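You operate a simulated robot arm through the tools that you are given. There is no shell and no other tool.

You run a simulated robot arm. Do the job below in one go: nothing can be reset, and whatever is moved stays where it is left.

TASK
Jar on the blender, lid on, blend at HIGH till frothy, switch off. Set down upright: blender jar.

It is judged by the outcome, as a careful person would: the job done as asked, and still so three seconds after it is handed in. It fails if anything else is knocked over, pushed out of place, dropped, spilled or broken. A push-on lid holds only when it is set on centred and level and pressed home; a screw cap is set on level and turned clockwise until tight.

THE ROBOT
A 6-joint arm with a fingered hand, fixed in place. Base frame: the origin is on the floor under the middle of its stand, x ahead of it, y to its left, z up; the work surface is at about z = 850. Units: mm, rad, N and s.
With the tool pointing down near the work surface it reaches from about 300 to 920 mm from the base axis. Its first joint turns from -2.897 to 2.897 rad. Payload 5 kg.
The TCP is the grasp point between the finger pads, 37 mm short of the fingertips. In the tool frame z runs along the fingers and y along their closing line. The gripper opens to 124 mm; its body begins 43 mm behind the TCP. The gripper is a hand of 3 fingers: y runs from the thumb to the fingers, the wrist lies at [-21, -125, -215] in the tool frame, and closing takes about 1.5 s.
Orientation is that of the tool frame in the base frame, as a unit quaternion [x, y, z, w]. With the fingers straight down and the wrist toward the robot, the tool's x, y and z point along [0, 1, 0], [1, 0, 0] and [0, 0, -1] of the base frame.

THE INTERFACE
- The arm moves only by the tool arm_command. Its arguments are lists of equal length, an entry for each row: "xyz": the shift along the tool's x, y, z in units of 100 mm (1.0 is 100 mm), a list of three; "rotation": the turn, a rotation vector about the tool's x, y, z in units of 60 degrees (1.0 is 60 degrees), a list of three; "hand": the opening in per cent of the stroke, from 0 (shut) to 100 (fully open). In form: {"xyz": [[dx, dy, dz], ...], "rotation": [[ax, ay, az], ...], "hand": [hand, ...]}. A call has 1 to 20 rows; each row is the pose to reach, as a shift and turn from the pose commanded when the call began, along the tool's axes at that moment. A call with a number of a shift or a turn outside -1 to 1 is refused whole. A row lasts 0.2 s, in which the tool goes at most 50 mm and 0.15 rad; a call with a longer step from one row to the next is refused whole, and so is a gripper value outside its range. A pose out of reach is approached as far as the arm can. The call stops where the force on the tool passes 80 N (or 10 N more than at its start, if that is more) or the arm is blocked; 0.2 s more then pass. The fingers move at their own pace (about 72 mm/s each) and stop on an object; they squeeze with about 31 N. The grip force told is the motor's: it shows also when the fingers shut on nothing. Time passes only in rows, and 0.2 s behind the last, so rows that repeat a pose let the fingers close. It gives the time, the measured TCP pose, the force on the tool (base axes), the opening and the grip force at its end, in the units of the frame above (readings bear some noise), with the torque about the TCP (base axes, N m) and any sound that the robot's microphone picked up.
- Cameras (640 x 400 px; columns grow to the right, rows downward): "scene" is fixed at [398.6, -500.3, 1484.8]; the picture's right is [0.48, -0.87, 0.00], its down [-0.71, -0.39, -0.59] and it looks along [0.51, 0.28, -0.81] (base axes); focal length 244 px, centre (320, 200). "wrist" rides on the gripper at [72, -104, -154] in the tool frame; the picture's right is [-0.83, 0.26, -0.49], its down [-0.51, -0.72, 0.47] and it looks along [-0.23, 0.64, 0.73] (tool axes); focal length 243 px, centre (320, 200). There is no depth. A picture from a camera that has moved, and an enlarged one, comes with that camera's place and axes in the base frame and with its lens.
- camera(camera): a new picture of that camera. No time passes.
- grasp_type(shape): the hand has 3 fingers and takes this shape, open, in about a second: jaw (thumb against the fingers, like two jaws); tri (thumb and two fingers); tip (a fingertip pinch); poke (one finger out to press); point (the index stretched); flat (the hand flat); cup (the hand cupped); fist (a fist). The gripper value then closes the fingers along that shape, each until it touches; the sizes above hold for jaw. It gives what a move gives, with no picture.
- zoom(camera, box): a new picture of the part [left, top, right, bottom] of that camera's present view, enlarged. No time passes.
- close_job(): hands the job in; it is judged then, once.

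Places have to be worked out from the pictures, the camera data and where the tool is seen. Open the gripper and draw the arm clear of the work before you hand the job in, unless the task says otherwise.

The tools are called as a command line: name --argument value ..., lists and objects as JSON in quotes. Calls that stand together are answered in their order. arm_command: Moves the arm, as the interface text tells. Its arguments: {"type":"object","properties":{"xyz":{"type":"array","items":{"type":"array","items":{"type":"number"}}},"rotation":{"type":"array","items":{"type":"array","items":{"type":"number"}}},"hand":{"type":"array","items":{"type":"number"}}},"required":["xyz","rotation","hand"]} The other tools are called the same way: grasp_type (shape) gives the hand a shape; camera (camera) takes a picture; zoom (camera, box) takes an enlarged picture of a part of a camera's view; close_job () hands the job in.

At the start:

```text
clock: 0.0
position: [692.4, -274.4, 1219.8]
tcp_rot: [0.707, 0.707, 0.0, -0.001]
force: [0.5, 0.0, -0.2]
moment: [0.0, 0.03, 0.0]
grip_width: 123.8
gripper_force: 0.2
shape: jaw
```

scene: 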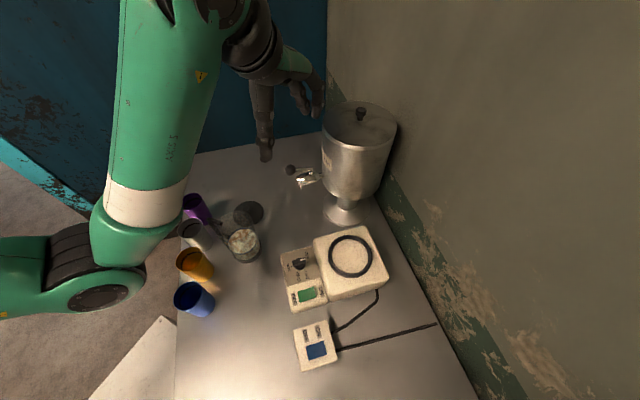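
wrist: 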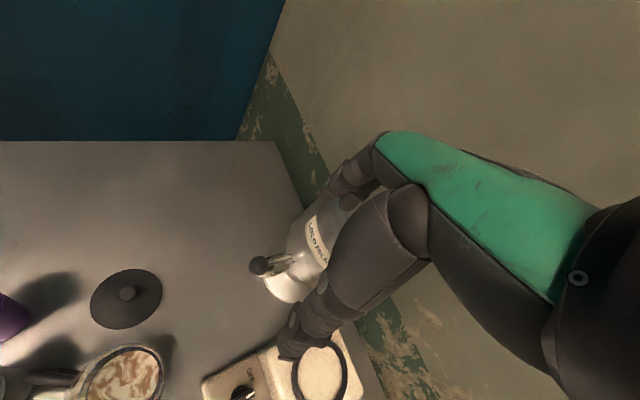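

I see the blender base (cream, with dark ring), a jar with frothy content, a lid (dark disc with knob), cups and an urn. I'll zoom in on the parts to get details.

zoom --camera "scene" --box '[170, 170, 300, 330]'

zoom --camera "scene" --box '[260, 210, 440, 380]'

zoom --camera "wrist" --box '[0, 240, 400, 400]'

```text
2.50 times, centred on (235, 250) of scene
camera zoom: at [398.6, -500.3, 1484.8], right [0.48, -0.87, 0.0], down [-0.71, -0.39, -0.59], along [0.51, 0.28, -0.81], focal length 610 px, centre (532, 75)
```

zoom: 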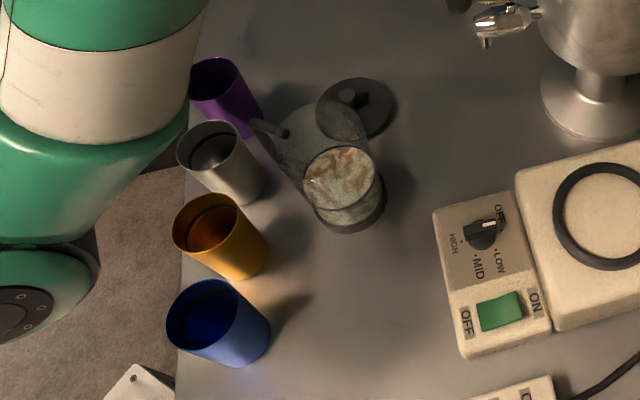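

```text
2.35 times, centred on (350, 295) of scene
camera zoom: at [398.6, -500.3, 1484.8], right [0.48, -0.87, 0.0], down [-0.71, -0.39, -0.59], along [0.51, 0.28, -0.81], focal length 574 px, centre (249, -24)
```

zoom: 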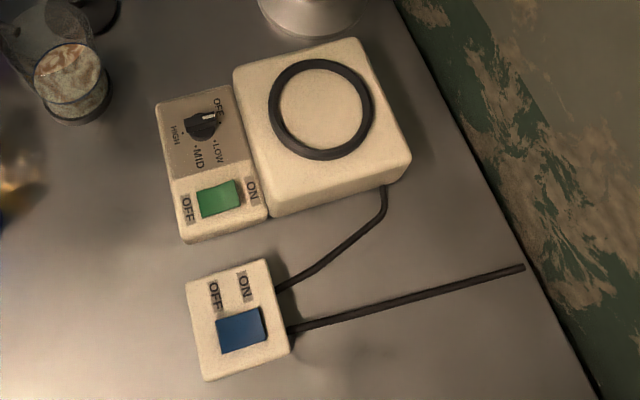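

```text
1.60 times, centred on (200, 320) of wrist
camera zoom: at [587.3, -201.7, 1372.0], right [0.26, -0.83, 0.49], down [-0.72, -0.51, -0.47], along [0.64, -0.23, -0.73], focal length 388 px, centre (512, 8)
```

zoom: 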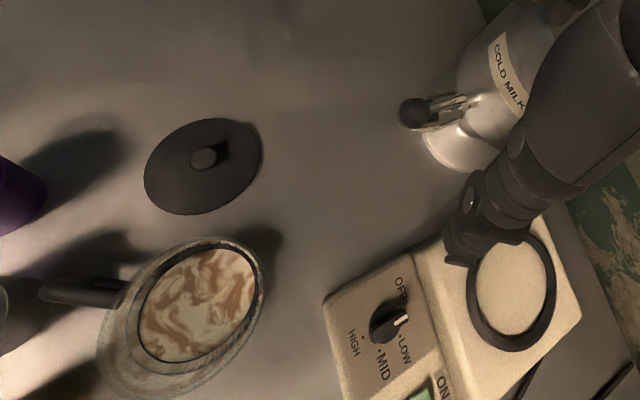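

The jar (roughly x 537, y -194) stands near the cups, its handle pointing roughly +y. The lid lies at about (645, -115), and the blender ring is at about (636, -451, z≈928). I'll draw the hand back toward the robot to get a better look with the wrist camera.

arm_command --xyz '[[0.15, -0.45, 0], [0.3, -0.9, 0], [0.33, -1.0, 0]]' --rotation '[[0, 0, 0], [0, 0, 0], [0, 0, 0]]' --hand '[100, 100, 100]'

arm_command --xyz '[[0.15, -0.45, 0.1], [0.3, -0.85, 0.2], [0.5, -1.0, 0.3]]' --rotation '[[0, 0, 0], [0, 0, 0], [0, 0, 0]]' --hand '[100, 100, 100]'

camera --camera "wrist"

camera --camera "scene"

```text
clock: 0.8
position: [624.9, -254.5, 1184.8]
tcp_rot: [0.707, 0.707, 0.001, 0.002]
force: [-0.2, -0.9, 0.5]
moment: [0.04, 0.0, -0.01]
grip_width: 123.9
gripper_force: 0.0
shape: jaw
out of reach, approached as far as the arm can: row 1, 2, 3
```

```text
clock: 1.6
position: [544.5, -211.7, 1123.3]
tcp_rot: [0.708, 0.707, 0.002, 0.004]
force: [0.4, -0.2, -2.0]
moment: [0.04, 0.03, -0.02]
grip_width: 123.9
gripper_force: 0.0
shape: jaw
out of reach, approached as far as the arm can: row 1, 2, 3
```

```text
taken
camera wrist: at [437.9, -140.3, 1275.1], right [0.26, -0.83, 0.5], down [-0.72, -0.51, -0.48], along [0.65, -0.23, -0.73], focal length 243 px, centre (320, 200)
```

wrist: 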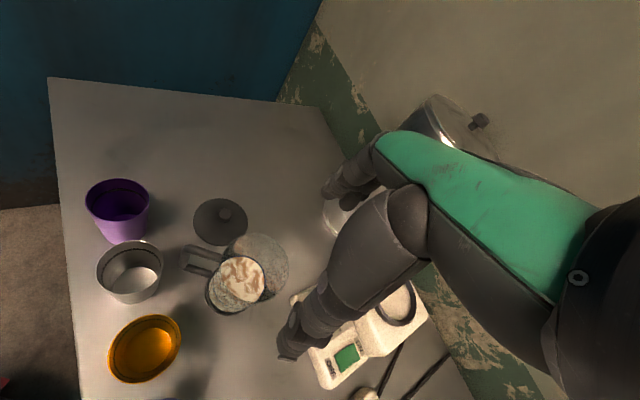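

```text
taken
```

scene: 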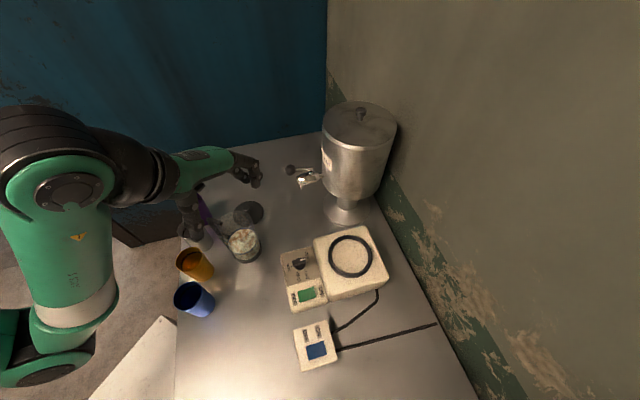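

The jar, lid and cups are clear of the hand in this view. I'll zoom in on them.

zoom --camera "wrist" --box '[160, 180, 320, 330]'

zoom --camera "wrist" --box '[280, 270, 450, 400]'

zoom --camera "scene" --box '[170, 160, 290, 280]'

zoom --camera "scene" --box '[270, 235, 350, 315]'

zoom --camera "scene" --box '[280, 310, 350, 380]'

```text
2.67 times, centred on (240, 255) of wrist
camera zoom: at [437.9, -140.3, 1275.1], right [0.26, -0.83, 0.5], down [-0.72, -0.51, -0.48], along [0.65, -0.23, -0.73], focal length 647 px, centre (533, 53)
```

zoom: 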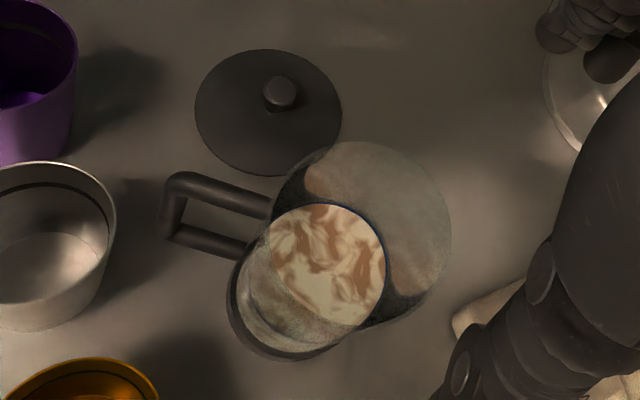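

```text
3.08 times, centred on (365, 335) of wrist
camera zoom: at [437.9, -140.3, 1275.1], right [0.26, -0.83, 0.5], down [-0.72, -0.51, -0.48], along [0.65, -0.23, -0.73], focal length 746 px, centre (182, -215)
```

zoom: 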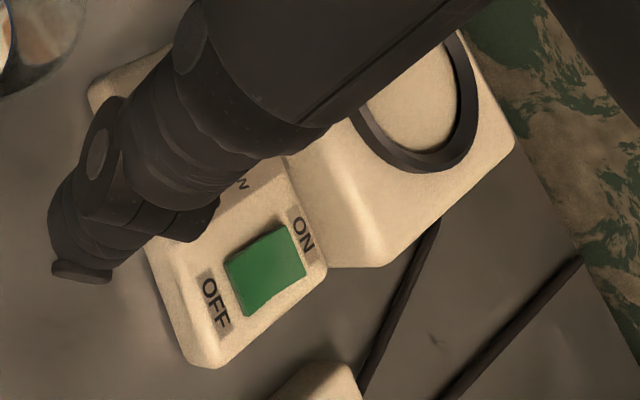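

```text
3.33 times, centred on (230, 220) of scene
camera zoom: at [398.6, -500.3, 1484.8], right [0.48, -0.87, 0.0], down [-0.71, -0.39, -0.59], along [0.51, 0.28, -0.81], focal length 813 px, centre (620, 133)
```

zoom: 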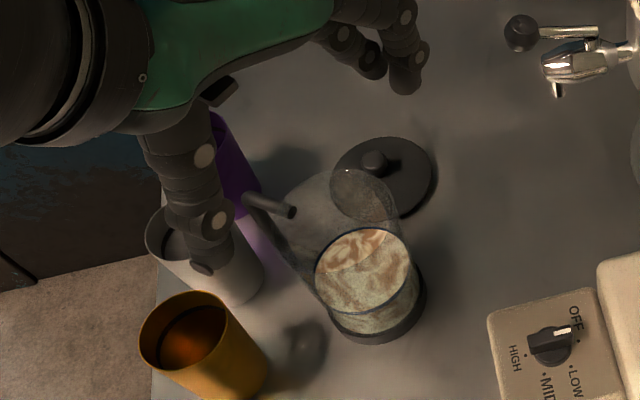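

```text
5.00 times, centred on (310, 275) of scene
camera zoom: at [398.6, -500.3, 1484.8], right [0.48, -0.87, 0.0], down [-0.71, -0.39, -0.59], along [0.51, 0.28, -0.81], focal length 1219 px, centre (370, -175)
```

zoom: 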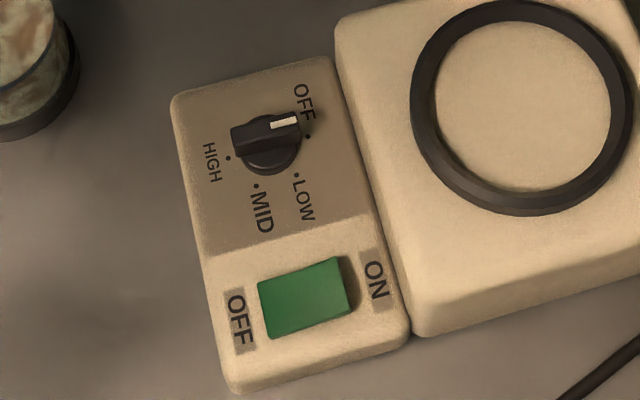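

```text
5.71 times, centred on (315, 345) of scene
camera zoom: at [398.6, -500.3, 1484.8], right [0.48, -0.87, 0.0], down [-0.71, -0.39, -0.59], along [0.51, 0.28, -0.81], focal length 1394 px, centre (349, -629)
```

zoom: 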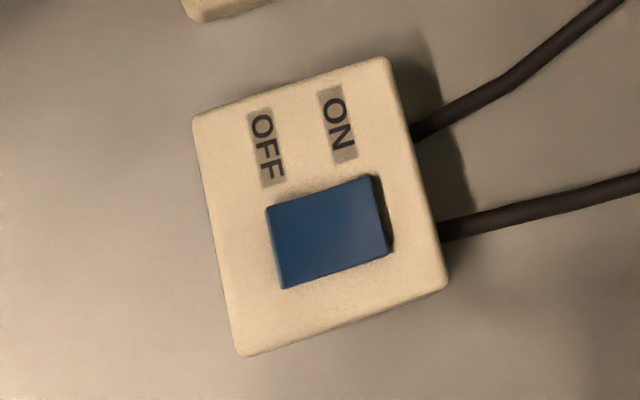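

The rim of the jar appears to be at about z≈1000, with the jar's axis near (546, -185). I'll move slightly down and back for a closer look.

arm_command --xyz '[[0.05, -0.2, 0.3], [0.1, -0.4, 0.55], [0.1, -0.5, 0.6], [0.1, -0.5, 0.6]]' --rotation '[[0, 0, 0], [0, 0, 0], [0, 0, 0], [0, 0, 0]]' --hand '[100, 100, 100, 100]'

camera --camera "wrist"

```text
clock: 2.6
position: [497.7, -204.1, 1062.7]
tcp_rot: [0.707, 0.707, 0.0, 0.0]
force: [0.4, 0.5, -0.5]
moment: [0.03, -0.01, 0.0]
grip_width: 123.7
gripper_force: 0.0
shape: jaw
```

```text
taken
camera wrist: at [391.7, -131.2, 1214.8], right [0.26, -0.83, 0.49], down [-0.72, -0.51, -0.47], along [0.64, -0.23, -0.73], focal length 243 px, centre (320, 200)
```

wrist: 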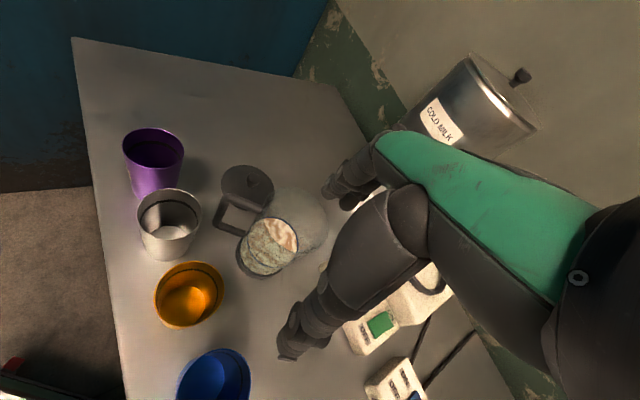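

The measured pose is the base for new moves. Now I'll zoom in on the jar and lid.

zoom --camera "wrist" --box '[200, 140, 350, 290]'

```text
2.67 times, centred on (275, 215) of wrist
camera zoom: at [391.7, -131.2, 1214.8], right [0.26, -0.83, 0.49], down [-0.72, -0.51, -0.47], along [0.64, -0.23, -0.73], focal length 647 px, centre (440, 160)
```

zoom: 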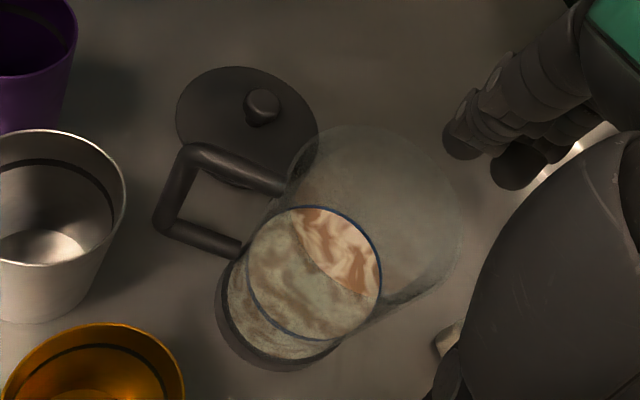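

From these views the jar's axis is at about (549, -185), its radius is about 40, its rim is at z≈992, and its handle points to +y. I'll move the open hand over the jar, keeping above the rim, and check the alignment.

arm_command --xyz '[[0.1, 0.25, 0.0], [0.19, 0.51, 0.0], [0.19, 0.51, 0.0]]' --rotation '[[0, 0, 0], [0, 0, 0], [0, 0, 0]]' --hand '[100, 100, 100]'

camera --camera "wrist"

zoom --camera "scene" --box '[160, 120, 320, 280]'

```text
clock: 3.4
position: [547.7, -185.5, 1060.6]
tcp_rot: [0.707, 0.707, 0.0, 0.0]
force: [0.9, 0.2, 0.3]
moment: [0.03, -0.02, 0.0]
grip_width: 123.7
gripper_force: 0.1
shape: jaw
```

```text
taken
camera wrist: at [442.8, -112.8, 1212.8], right [0.26, -0.83, 0.49], down [-0.72, -0.51, -0.47], along [0.64, -0.23, -0.73], focal length 243 px, centre (320, 200)
```

wrist: 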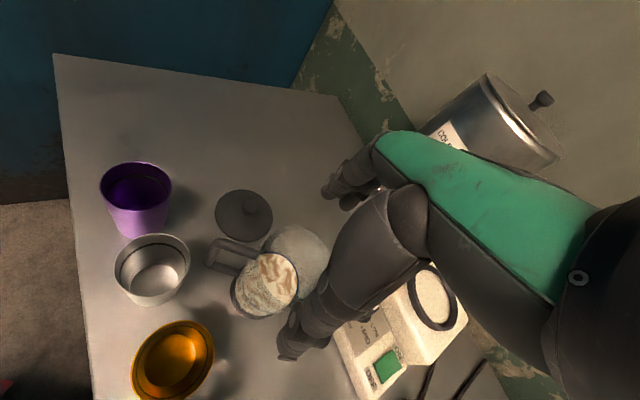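

```text
2.50 times, centred on (240, 200) of scene
camera zoom: at [398.6, -500.3, 1484.8], right [0.48, -0.87, 0.0], down [-0.71, -0.39, -0.59], along [0.51, 0.28, -0.81], focal length 610 px, centre (520, 200)
```

zoom: 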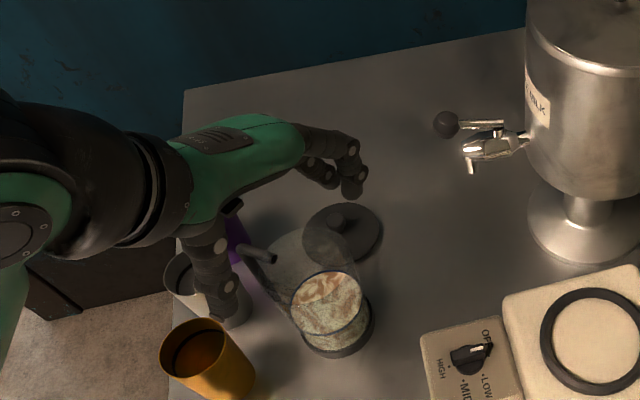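

I'll zoom in on the rim against the thumb and fingers to refine the centring.

zoom --camera "wrist" --box '[190, 170, 390, 370]'

```text
2.00 times, centred on (290, 270) of wrist
camera zoom: at [442.8, -112.8, 1212.8], right [0.26, -0.83, 0.49], down [-0.72, -0.51, -0.47], along [0.64, -0.23, -0.73], focal length 485 px, centre (380, 60)
```

zoom: 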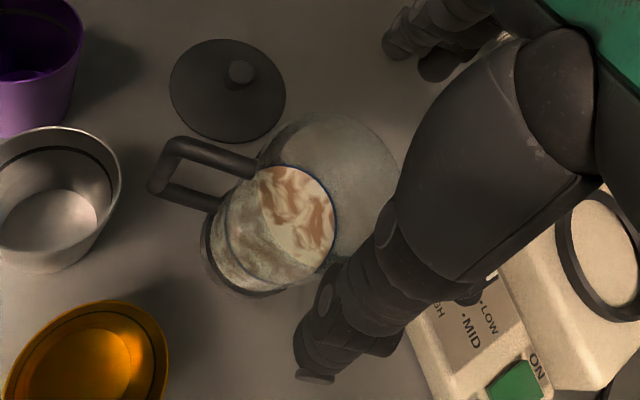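

The jar lies midway between the thumb and fingers, about 16 mm clear of the yellow cup. I'll descend over the rim to TCP z≈962 and watch the force.

arm_command --xyz '[[0.0, 0.01, 0.25], [0.0, 0.01, 0.5], [0.0, 0.01, 0.75], [0.0, 0.01, 0.98], [0.0, 0.01, 0.98]]' --rotation '[[0, 0, 0], [0, 0, 0], [0, 0, 0], [0, 0, 0], [0, 0, 0]]' --hand '[100, 100, 100, 100, 100]'

camera --camera "wrist"

zoom --camera "scene" --box '[160, 140, 300, 280]'

```text
clock: 4.6
position: [550.9, -185.5, 966.9]
tcp_rot: [0.707, 0.707, 0.0, 0.0]
force: [0.9, 0.9, -0.7]
moment: [0.01, 0.04, 0.0]
grip_width: 123.8
gripper_force: 0.0
shape: jaw
```

```text
taken
camera wrist: at [445.5, -112.7, 1119.5], right [0.26, -0.83, 0.49], down [-0.72, -0.51, -0.47], along [0.64, -0.23, -0.73], focal length 243 px, centre (320, 200)
```

wrist: 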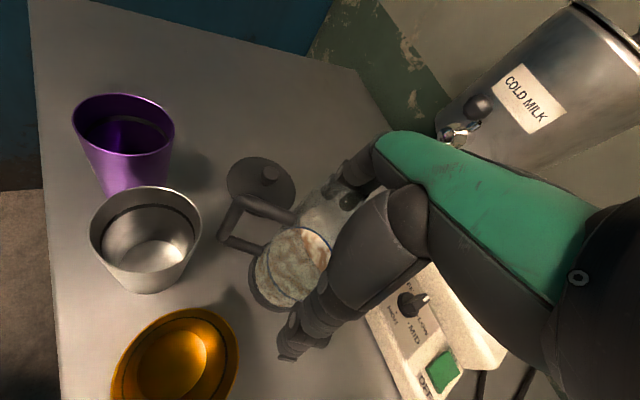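

```text
2.86 times, centred on (230, 210) of scene
camera zoom: at [398.6, -500.3, 1484.8], right [0.48, -0.87, 0.0], down [-0.71, -0.39, -0.59], along [0.51, 0.28, -0.81], focal length 697 px, centre (577, 171)
```

zoom: 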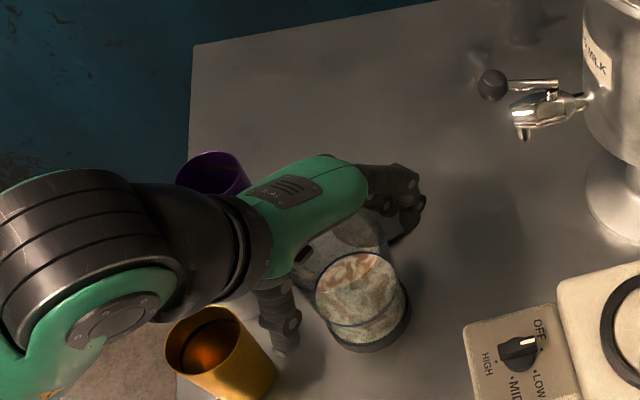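

I'll zoom in to check the rim height against the palm.

zoom --camera "wrist" --box '[210, 150, 410, 370]'

```text
1.82 times, centred on (310, 260) of wrist
camera zoom: at [445.5, -112.7, 1119.5], right [0.26, -0.83, 0.49], down [-0.72, -0.51, -0.47], along [0.64, -0.23, -0.73], focal length 441 px, centre (338, 91)
```

zoom: 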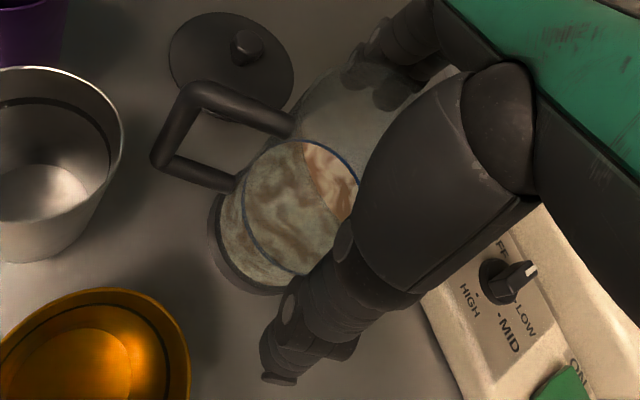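

The rim sits between the thumb and fingers with room under the palm. I'll close on the jar.

arm_command --xyz '[[0, 0, 0], [0, 0, 0], [0, 0, 0], [0, 0, 0], [0, 0, 0], [0, 0, 0], [0, 0, 0], [0, 0, 0], [0, 0, 0], [0, 0, 0]]' --rotation '[[0, 0, 0], [0, 0, 0], [0, 0, 0], [0, 0, 0], [0, 0, 0], [0, 0, 0], [0, 0, 0], [0, 0, 0], [0, 0, 0], [0, 0, 0]]' --hand '[60, 30, 0, 0, 0, 0, 0, 0, 0, 0]'

zoom --camera "wrist" --box '[210, 150, 410, 370]'

zoom --camera "scene" --box '[160, 140, 300, 280]'

```text
clock: 6.8
position: [550.2, -185.3, 966.4]
tcp_rot: [0.707, 0.707, 0.0, 0.001]
force: [0.8, -0.5, 0.0]
moment: [0.01, -0.02, -0.02]
grip_width: 74.6
gripper_force: 31.3
shape: jaw
```

```text
1.82 times, centred on (310, 260) of wrist
camera zoom: at [445.5, -112.7, 1119.6], right [0.26, -0.83, 0.49], down [-0.72, -0.51, -0.47], along [0.64, -0.23, -0.73], focal length 441 px, centre (338, 91)
```

zoom: 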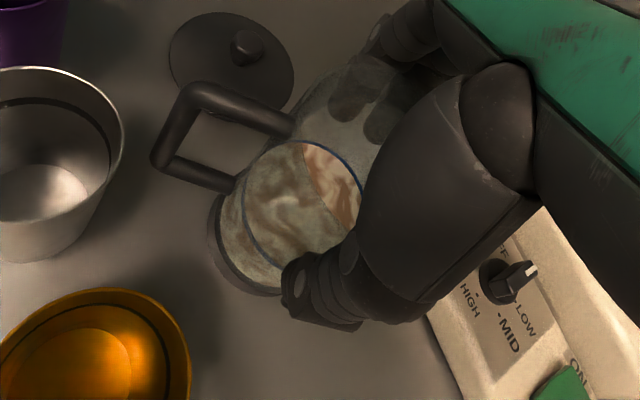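

```text
2.86 times, centred on (230, 210) of scene
camera zoom: at [398.6, -500.3, 1484.8], right [0.48, -0.87, 0.0], down [-0.71, -0.39, -0.59], along [0.51, 0.28, -0.81], focal length 697 px, centre (577, 171)
```

zoom: 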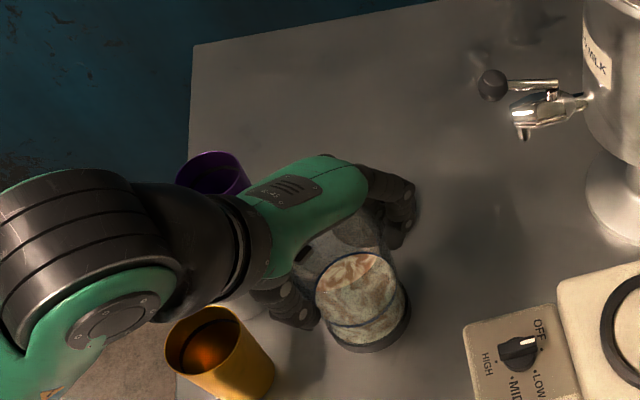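

The grip is firm at 74.6 mm and 31 N, and the jar hardly moved. I'll lift gently.

arm_command --xyz '[[0, 0, -0.03], [0, 0, -0.1], [0, 0, -0.2], [0, 0, -0.3], [0, 0, -0.4], [0, 0, -0.5], [0, 0, -0.6], [0, 0, -0.7], [0, 0, -0.8], [0, 0, -0.9], [0, 0, -0.97], [0, 0, -1.0], [0, 0, -1.0]]' --rotation '[[0, 0, 0], [0, 0, 0], [0, 0, 0], [0, 0, 0], [0, 0, 0], [0, 0, 0], [0, 0, 0], [0, 0, 0], [0, 0, 0], [0, 0, 0], [0, 0, 0], [0, 0, 0], [0, 0, 0]]' --hand '[0, 0, 0, 0, 0, 0, 0, 0, 0, 0, 0, 0, 0]'

camera --camera "wrist"

camera --camera "scene"

```text
clock: 9.6
position: [549.4, -185.8, 1068.0]
tcp_rot: [0.707, 0.707, 0.0, 0.0]
force: [0.1, -0.3, -2.5]
moment: [-0.01, -0.01, 0.01]
grip_width: 74.1
gripper_force: 31.0
shape: jaw
```

```text
taken
camera wrist: at [444.3, -113.4, 1219.9], right [0.26, -0.83, 0.49], down [-0.72, -0.51, -0.47], along [0.64, -0.23, -0.73], focal length 243 px, centre (320, 200)
```

wrist: 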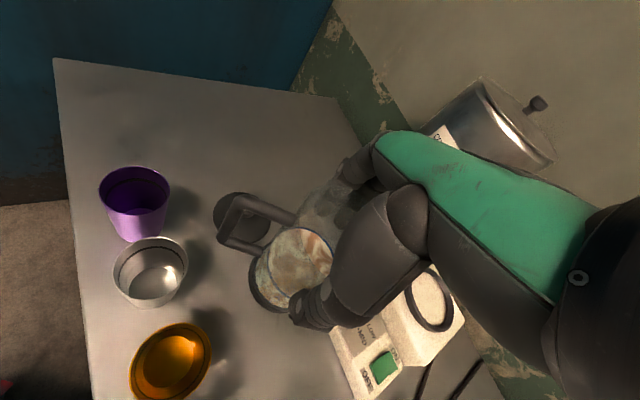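

```text
taken
```

scene: 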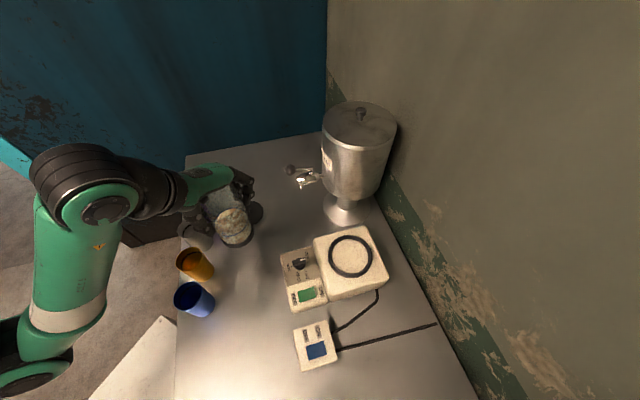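

The jar is lifted and hangs level. Next I'll zoom in on the ring seat to place its centre and height precisely.

zoom --camera "wrist" --box '[330, 240, 480, 390]'

zoom --camera "scene" --box '[300, 210, 400, 310]'

```text
2.67 times, centred on (405, 315) of wrist
camera zoom: at [444.3, -113.4, 1219.9], right [0.26, -0.83, 0.49], down [-0.72, -0.51, -0.47], along [0.64, -0.23, -0.73], focal length 647 px, centre (93, -107)
```

zoom: 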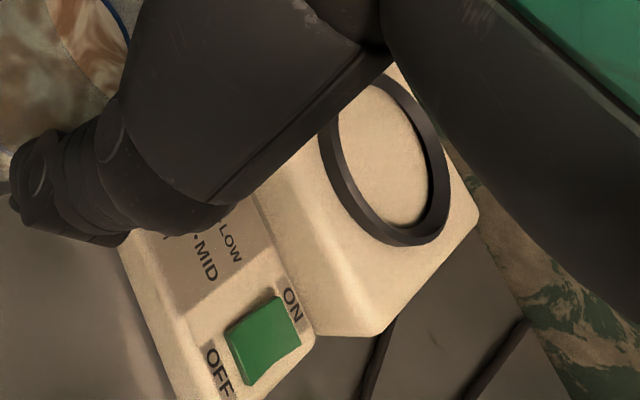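

```text
4.00 times, centred on (350, 260) of scene
camera zoom: at [398.6, -500.3, 1484.8], right [0.48, -0.87, 0.0], down [-0.71, -0.39, -0.59], along [0.51, 0.28, -0.81], focal length 976 px, centre (200, -40)
```

zoom: 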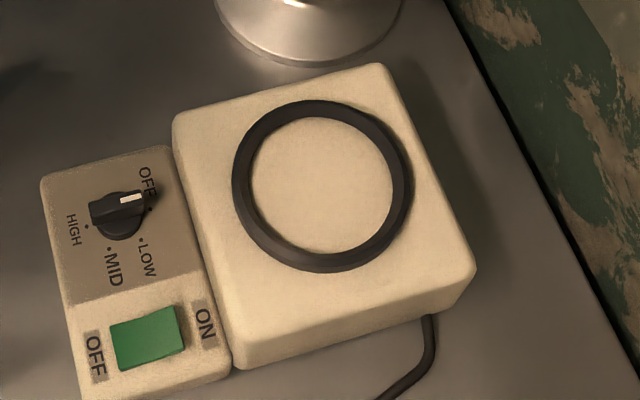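

The ring's centre is about (640, -451), its top is at z≈928, its inner diameter is about 87 mm and its outer about 110 mm. The urn's tap sticks out near (700, -260, 1050), so I'll carry the jar along -y at x≈549. As it goes I'll turn it 45° clockwise so that the handle ends up away from the panel.

arm_command --xyz '[[-0.05, 0, -0.05], [-0.15, 0, -0.1], [-0.27, 0, -0.15], [-0.4, 0, -0.2], [-0.53, 0, -0.2], [-0.66, 0, -0.2], [-0.79, 0, -0.2], [-0.9, 0, -0.2], [-0.97, 0, -0.2], [-1.0, 0, -0.2]]' --rotation '[[0, 0, 0.02], [0, 0, 0.06], [0, 0, 0.11], [0, 0, 0.16], [0, 0, 0.21], [0, 0, 0.26], [0, 0, 0.31], [0, 0, 0.34], [0, 0, 0.365], [0, 0, 0.375]]' --hand '[0, 0, 0, 0, 0, 0, 0, 0, 0, 0]'

camera --camera "scene"

```text
clock: 11.8
position: [548.5, -286.2, 1086.2]
tcp_rot: [0.832, 0.554, 0.0, 0.0]
force: [-0.1, -1.1, -3.6]
moment: [0.01, 0.03, 0.02]
grip_width: 74.4
gripper_force: 31.1
shape: jaw
```

```text
taken
```

scene: 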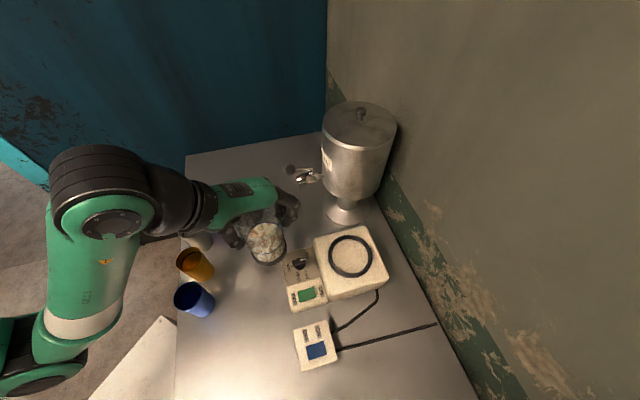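

It's going well and everything is stable. I'll go on along -y and finish the 45° turn.

arm_command --xyz '[[-0.05, 0.02, 0], [-0.14, 0.06, 0], [-0.26, 0.11, 0], [-0.38, 0.16, 0], [-0.5, 0.21, 0], [-0.62, 0.26, 0], [-0.74, 0.31, 0], [-0.84, 0.35, 0], [-0.9, 0.375, 0], [-0.924, 0.383, 0]]' --rotation '[[0, 0, 0.02], [0, 0, 0.06], [0, 0, 0.11], [0, 0, 0.16], [0, 0, 0.21], [0, 0, 0.26], [0, 0, 0.31], [0, 0, 0.34], [0, 0, 0.365], [0, 0, 0.375]]' --hand '[0, 0, 0, 0, 0, 0, 0, 0, 0, 0]'

camera --camera "scene"

camera --camera "wrist"

```text
clock: 14.0
position: [551.5, -386.8, 1086.2]
tcp_rot: [0.924, 0.383, 0.0, 0.0]
force: [0.1, 0.3, -3.9]
moment: [-0.02, 0.02, -0.01]
grip_width: 74.1
gripper_force: 30.9
shape: jaw
```

```text
taken
```

scene: 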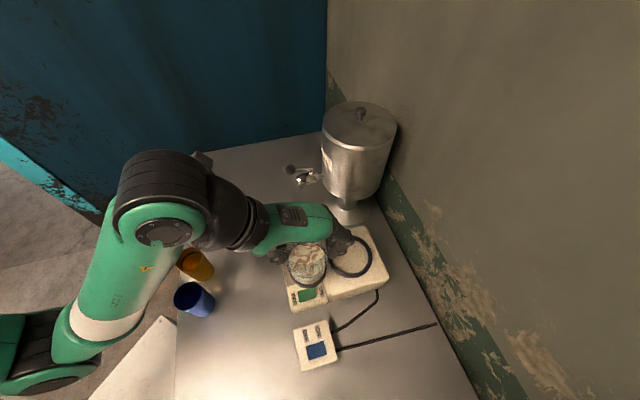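

```text
taken
camera wrist: at [527.3, -261.4, 1239.5], right [-0.4, -0.77, 0.49], down [-0.87, 0.15, -0.47], along [0.29, -0.62, -0.73], focal length 243 px, centre (320, 200)
```

wrist: 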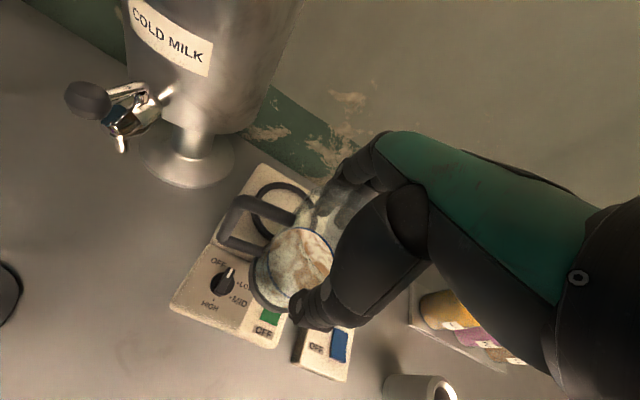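

The jar is now near the ring. I'll move it along +x/-y toward the seat, still about 40 mm above it.

arm_command --xyz '[[0.01, 0.05, 0], [0.03, 0.15, 0], [0.05, 0.3, 0], [0.08, 0.45, 0], [0.1, 0.6, 0], [0.13, 0.75, 0], [0.15, 0.87, 0], [0.16, 0.95, 0], [0.17, 0.98, 0], [0.17, 0.98, 0]]' --rotation '[[0, 0, 0], [0, 0, 0], [0, 0, 0], [0, 0, 0], [0, 0, 0], [0, 0, 0], [0, 0, 0], [0, 0, 0], [0, 0, 0], [0, 0, 0]]' --hand '[0, 0, 0, 0, 0, 0, 0, 0, 0, 0]'

zoom --camera "scene" --box '[280, 180, 420, 320]'

zoom --camera "wrist" --box '[180, 120, 400, 340]'

```text
clock: 16.2
position: [631.2, -443.6, 1086.8]
tcp_rot: [0.924, 0.382, 0.0, 0.0]
force: [0.2, 0.8, -2.7]
moment: [-0.01, 0.01, 0.04]
grip_width: 74.3
gripper_force: 30.6
shape: jaw
```

```text
2.86 times, centred on (350, 250) of scene
camera zoom: at [398.6, -500.3, 1484.8], right [0.48, -0.87, 0.0], down [-0.71, -0.39, -0.59], along [0.51, 0.28, -0.81], focal length 697 px, centre (234, 57)
```

zoom: 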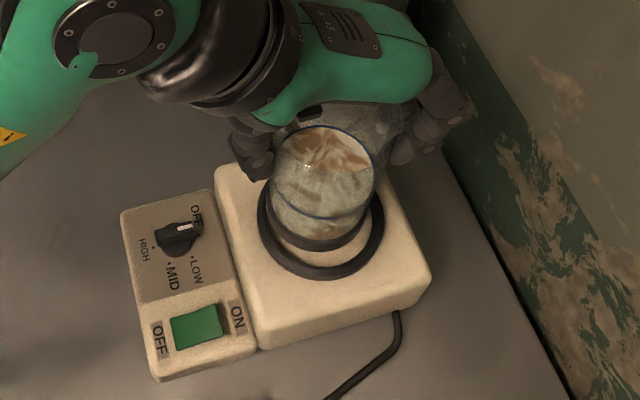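

```text
1.82 times, centred on (290, 230) of wrist
camera zoom: at [607.7, -319.2, 1239.7], right [-0.4, -0.77, 0.49], down [-0.87, 0.15, -0.47], along [0.29, -0.62, -0.73], focal length 441 px, centre (374, 146)
```

zoom: 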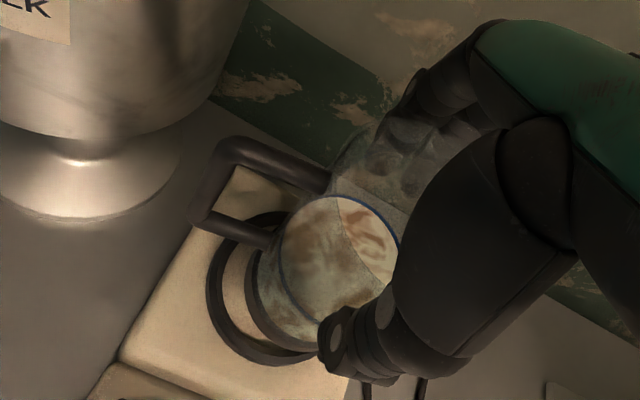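

The jar is still about 12 mm short of the ring centre along the tool's y. I'll make that move and lower it to about 10 mm above the ring, then compare their outlines.

arm_command --xyz '[[0.01, 0.05, 0], [0.013, 0.118, 0], [0.013, 0.118, 0.1], [0.013, 0.118, 0.2], [0.013, 0.118, 0.28], [0.013, 0.118, 0.28]]' --rotation '[[0, 0, 0], [0, 0, 0], [0, 0, 0], [0, 0, 0], [0, 0, 0], [0, 0, 0]]' --hand '[0, 0, 0, 0, 0, 0]'

zoom --camera "scene" --box '[310, 210, 390, 290]'

zoom --camera "wrist" --box '[200, 180, 360, 340]'

```text
clock: 17.6
position: [639.3, -450.9, 1058.4]
tcp_rot: [0.924, 0.383, 0.0, 0.0]
force: [-0.7, 0.3, -3.5]
moment: [0.01, 0.0, -0.01]
grip_width: 74.4
gripper_force: 30.8
shape: jaw
```

```text
5.00 times, centred on (350, 250) of scene
camera zoom: at [398.6, -500.3, 1484.8], right [0.48, -0.87, 0.0], down [-0.71, -0.39, -0.59], along [0.51, 0.28, -0.81], focal length 1219 px, centre (170, -50)
```

zoom: 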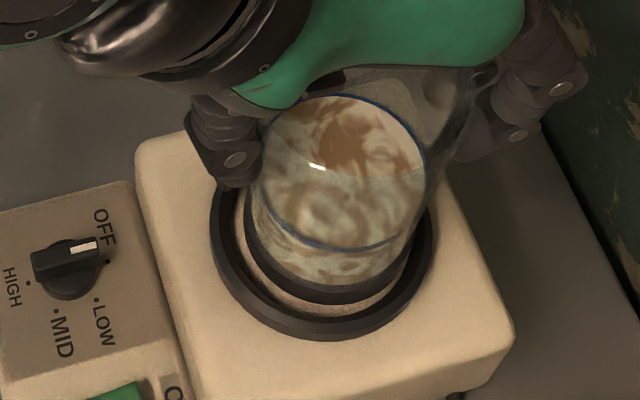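

```text
2.50 times, centred on (280, 260) of wrist
camera zoom: at [615.8, -325.8, 1212.0], right [-0.4, -0.77, 0.49], down [-0.87, 0.15, -0.47], along [0.29, -0.62, -0.73], focal length 606 px, centre (420, 50)
```

zoom: 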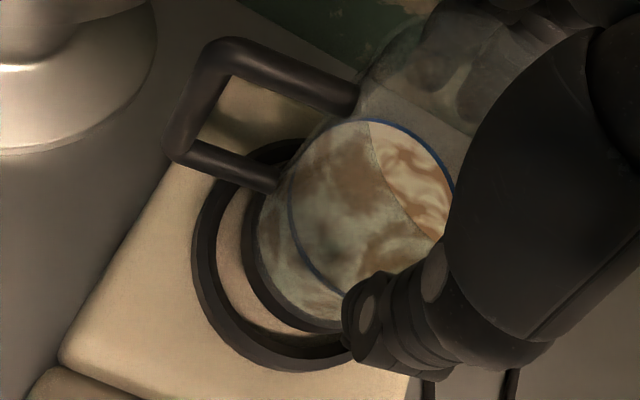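

The jar's base is about 80 mm wide and the ring is about 87 mm inside, so it must be centred to within about 3 mm. I'll zoom in tighter from both cameras.

zoom --camera "scene" --box '[328, 236, 378, 271]'

zoom --camera "wrist" --box '[215, 220, 315, 290]'

```text
11.43 times, centred on (353, 254) of scene
camera zoom: at [398.6, -500.3, 1484.8], right [0.48, -0.87, 0.0], down [-0.71, -0.39, -0.59], along [0.51, 0.28, -0.81], focal length 2787 px, centre (-57, -411)
```

zoom: 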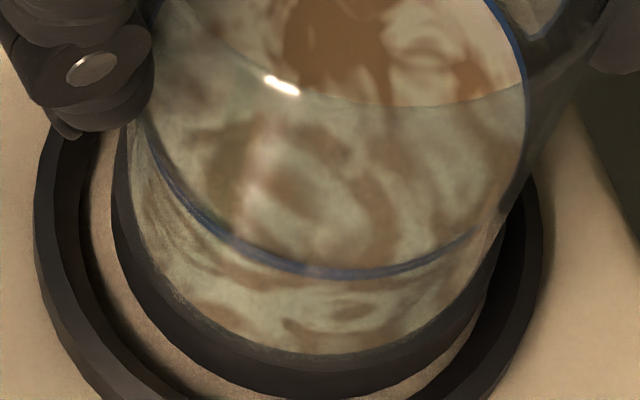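

```text
5.71 times, centred on (265, 255) of wrist
camera zoom: at [615.8, -325.8, 1212.0], right [-0.4, -0.77, 0.49], down [-0.87, 0.15, -0.47], along [0.29, -0.62, -0.73], focal length 1386 px, centre (634, -114)
```

zoom: 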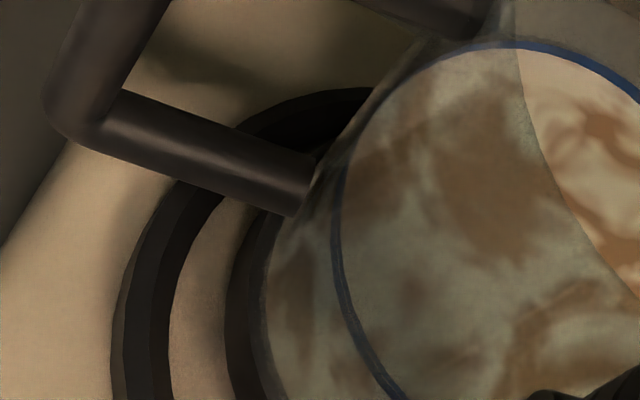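

Comparing the two outlines, the jar needs to shift by about (+1.7, +2.7) mm. I'll apply that, lower it 8 mm and look again.

arm_command --xyz '[[0.031, -0.007, 0], [0.031, -0.007, 0.04], [0.031, -0.007, 0.08], [0.031, -0.007, 0.08]]' --rotation '[[0, 0, 0], [0, 0, 0], [0, 0, 0], [0, 0, 0]]' --hand '[0, 0, 0, 0]'

zoom --camera "scene" --box '[325, 238, 377, 274]'

zoom --camera "wrist" --box '[210, 210, 330, 340]'

```text
clock: 18.6
position: [641.5, -449.0, 1051.0]
tcp_rot: [0.924, 0.383, 0.0, 0.0]
force: [-0.6, -0.5, -3.5]
moment: [-0.04, 0.01, 0.01]
grip_width: 74.5
gripper_force: 30.9
shape: jaw
```

```text
11.11 times, centred on (351, 256) of scene
camera zoom: at [398.6, -500.3, 1484.8], right [0.48, -0.87, 0.0], down [-0.71, -0.39, -0.59], along [0.51, 0.28, -0.81], focal length 2710 px, centre (-24, -422)
```

zoom: 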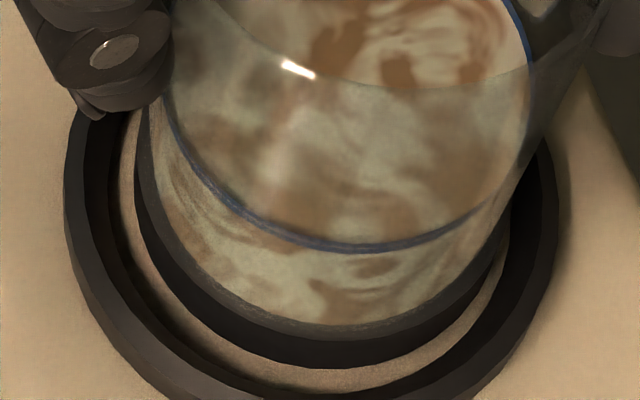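

```text
3.08 times, centred on (270, 275) of wrist
camera zoom: at [617.6, -324.1, 1204.0], right [-0.4, -0.77, 0.49], down [-0.87, 0.15, -0.47], along [0.29, -0.62, -0.73], focal length 746 px, centre (474, -31)
```

zoom: 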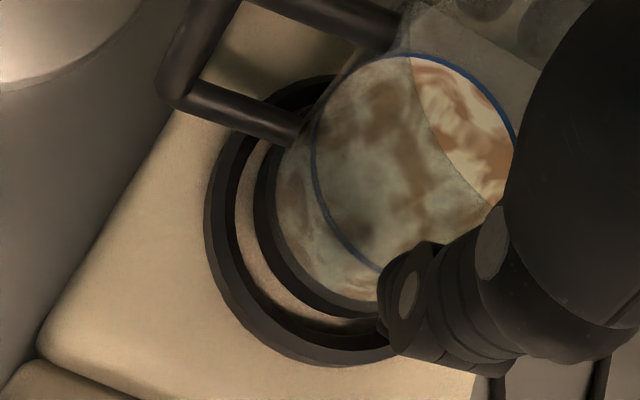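

The relative estimates agree: the jar should shift another (+1.2, +1.6) mm, and its bottom is about 13 mm above the box top. I'll correct that and lower it 9 mm.

arm_command --xyz '[[0.02, -0.003, 0], [0.02, -0.003, 0.03], [0.02, -0.003, 0.06], [0.02, -0.003, 0.09], [0.02, -0.003, 0.09]]' --rotation '[[0, 0, 0], [0, 0, 0], [0, 0, 0], [0, 0, 0], [0, 0, 0]]' --hand '[0, 0, 0, 0, 0]'

zoom --camera "scene" --box '[325, 238, 377, 274]'

zoom --camera "wrist" --box '[210, 210, 330, 340]'

```text
clock: 19.8
position: [642.1, -446.8, 1041.5]
tcp_rot: [0.924, 0.383, 0.0, 0.0]
force: [0.0, 1.1, -1.2]
moment: [0.01, 0.02, -0.03]
grip_width: 74.5
gripper_force: 31.3
shape: jaw
```

```text
11.11 times, centred on (351, 256) of scene
camera zoom: at [398.6, -500.3, 1484.8], right [0.48, -0.87, 0.0], down [-0.71, -0.39, -0.59], along [0.51, 0.28, -0.81], focal length 2710 px, centre (-24, -422)
```

zoom: 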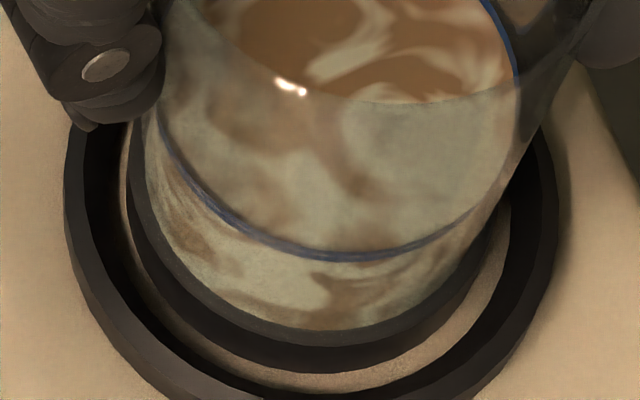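

```text
3.08 times, centred on (270, 275) of wrist
camera zoom: at [618.7, -322.2, 1194.6], right [-0.4, -0.77, 0.49], down [-0.87, 0.15, -0.47], along [0.29, -0.62, -0.73], focal length 746 px, centre (474, -31)
```

zoom: 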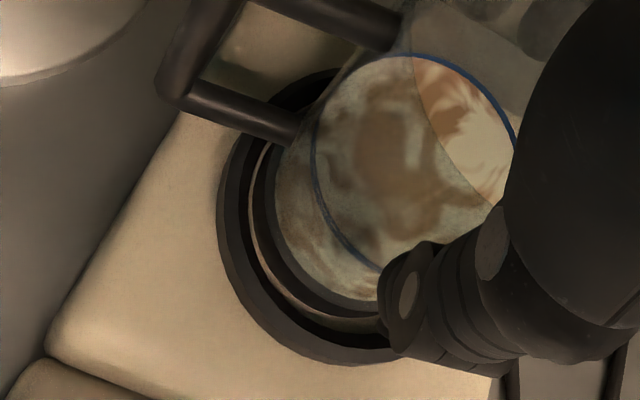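

It's nearly centred, with no contact yet. I'll shift it about 0.8 mm and descend in small steps, watching the force.

arm_command --xyz '[[-0.005, -0.005, 0], [-0.005, -0.005, 0.015], [-0.005, -0.005, 0.03], [-0.005, -0.005, 0.04], [-0.005, -0.005, 0.04]]' --rotation '[[0, 0, 0], [0, 0, 0], [0, 0, 0], [0, 0, 0], [0, 0, 0]]' --hand '[0, 0, 0, 0, 0]'

```text
clock: 21.0
position: [641.4, -446.9, 1040.3]
tcp_rot: [0.924, 0.383, 0.001, 0.003]
force: [-1.2, 0.3, 21.3]
moment: [0.17, 0.23, -0.03]
grip_width: 73.8
gripper_force: 30.6
shape: jaw
```

Contact, with 21 N of upward force at TCP z≈1040. I'll check whether the jar is seated on the floor of the ring or caught on its edge.

zoom --camera "scene" --box '[325, 238, 377, 274]'

zoom --camera "wrist" --box '[220, 230, 320, 330]'

zoom --camera "scene" --box '[290, 190, 410, 310]'

```text
11.11 times, centred on (351, 256) of scene
camera zoom: at [398.6, -500.3, 1484.8], right [0.48, -0.87, 0.0], down [-0.71, -0.39, -0.59], along [0.51, 0.28, -0.81], focal length 2710 px, centre (-24, -422)
```

zoom: 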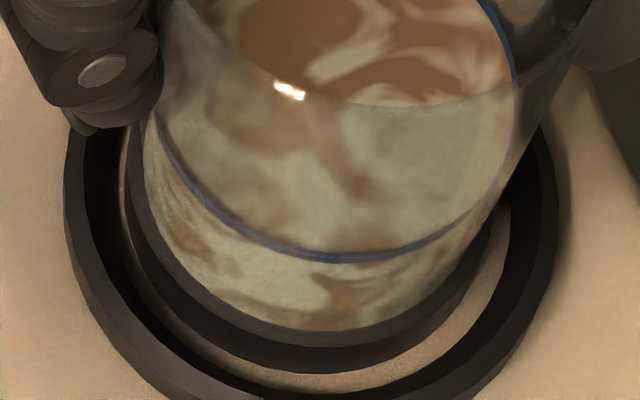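

```text
4.00 times, centred on (270, 280) of wrist
camera zoom: at [617.8, -321.3, 1192.9], right [-0.4, -0.77, 0.49], down [-0.87, 0.15, -0.48], along [0.29, -0.62, -0.73], focal length 970 px, centre (520, -120)
```

zoom: 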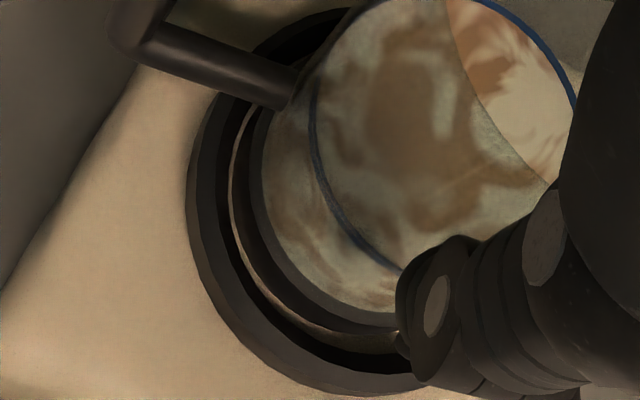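

```text
3.33 times, centred on (350, 250) of scene
camera zoom: at [398.6, -500.3, 1484.8], right [0.48, -0.87, 0.0], down [-0.71, -0.39, -0.59], along [0.51, 0.28, -0.81], focal length 813 px, centre (220, 33)
```

zoom: 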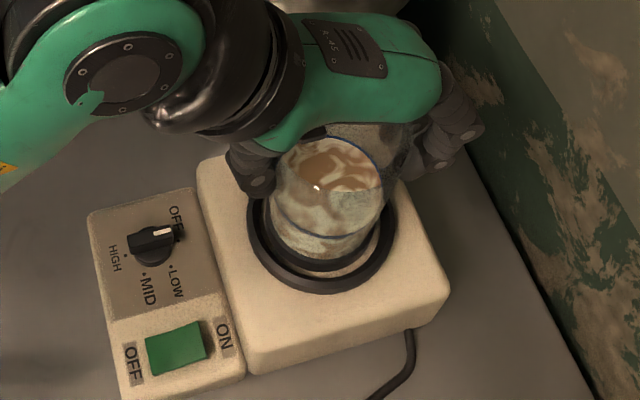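

The jar's base lies inside the ring: cream floor shows all round it, and the contact height fits the seat's floor. I'll ease off the downward load, then release.

arm_command --xyz '[[0, 0, -0.015], [0, 0, -0.025], [0, 0, -0.025]]' --rotation '[[0, 0, 0], [0, 0, 0], [0, 0, 0]]' --hand '[0, 0, 0]'

```text
clock: 21.8
position: [641.4, -445.8, 1041.0]
tcp_rot: [0.924, 0.383, 0.0, 0.0]
force: [4.0, -2.7, 11.6]
moment: [-0.05, -0.15, 0.01]
grip_width: 73.9
gripper_force: 30.9
shape: jaw
```

There's still 11.6 N upward. I'll ease it by another 1.2 mm.

arm_command --xyz '[[0, 0, -0.006], [0, 0, -0.012], [0, 0, -0.012]]' --rotation '[[0, 0, 0], [0, 0, 0], [0, 0, 0]]' --hand '[0, 0, 0]'

zoom --camera "scene" --box '[325, 238, 377, 274]'

```text
clock: 22.6
position: [641.9, -446.0, 1040.1]
tcp_rot: [0.924, 0.383, 0.0, -0.001]
force: [2.9, -2.3, 6.4]
moment: [-0.1, -0.15, 0.0]
grip_width: 74.0
gripper_force: 30.5
shape: jaw
```

```text
11.11 times, centred on (351, 256) of scene
camera zoom: at [398.6, -500.3, 1484.8], right [0.48, -0.87, 0.0], down [-0.71, -0.39, -0.59], along [0.51, 0.28, -0.81], focal length 2710 px, centre (-24, -422)
```

zoom: 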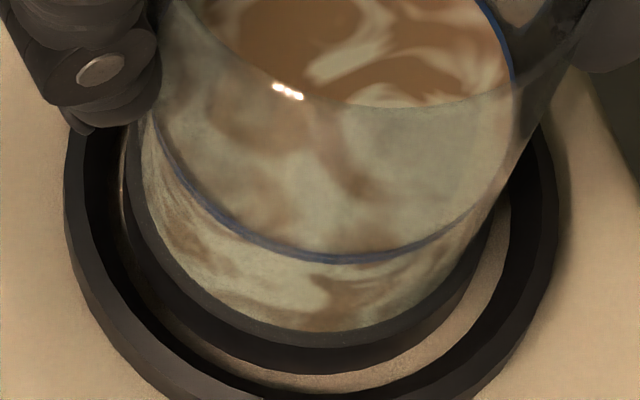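

The side force of (+3, -2.5) N and the missing gap on the left suggest the base is rubbing the ring's left wall. I'll shift it about 2 mm toward image-right and watch the forces.

arm_command --xyz '[[0, 0, -0.006], [-0.003, 0.01, -0.006], [-0.005, 0.02, -0.006], [-0.005, 0.02, -0.006]]' --rotation '[[0, 0, 0], [0, 0, 0], [0, 0, 0], [0, 0, 0]]' --hand '[0, 0, 0, 0]'

zoom --camera "scene" --box '[325, 238, 377, 274]'

zoom --camera "wrist" --box '[220, 230, 320, 330]'

```text
clock: 23.6
position: [642.2, -449.2, 1042.7]
tcp_rot: [0.924, 0.383, 0.0, 0.0]
force: [-0.3, 1.8, 3.4]
moment: [0.03, 0.01, -0.02]
grip_width: 74.2
gripper_force: 31.0
shape: jaw
```

```text
11.11 times, centred on (351, 256) of scene
camera zoom: at [398.6, -500.3, 1484.8], right [0.48, -0.87, 0.0], down [-0.71, -0.39, -0.59], along [0.51, 0.28, -0.81], focal length 2710 px, centre (-24, -422)
```

zoom: 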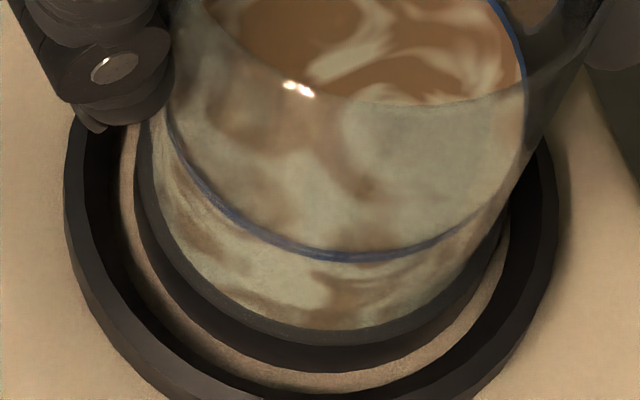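

```text
4.00 times, centred on (270, 280) of wrist
camera zoom: at [619.7, -323.8, 1194.1], right [-0.4, -0.77, 0.49], down [-0.87, 0.15, -0.47], along [0.29, -0.62, -0.73], focal length 970 px, centre (520, -120)
```

zoom: 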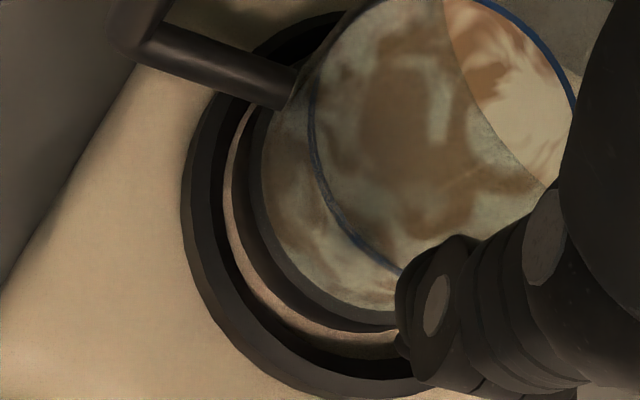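

The side forces are gone and the left and right gaps are now even. I'll shift the jar 1 mm toward the camera side and settle it down with a light load.

arm_command --xyz '[[-0.01, -0.003, 0], [-0.01, -0.003, 0.01], [-0.01, -0.003, 0.02], [-0.01, -0.003, 0.02]]' --rotation '[[0, 0, 0], [0, 0, 0], [0, 0, 0], [0, 0, 0]]' --hand '[0, 0, 0, 0]'

```text
clock: 24.6
position: [642.6, -449.0, 1040.8]
tcp_rot: [0.924, 0.383, 0.0, 0.001]
force: [-2.8, 1.2, 13.8]
moment: [0.09, 0.14, -0.03]
grip_width: 73.8
gripper_force: 31.0
shape: jaw
```

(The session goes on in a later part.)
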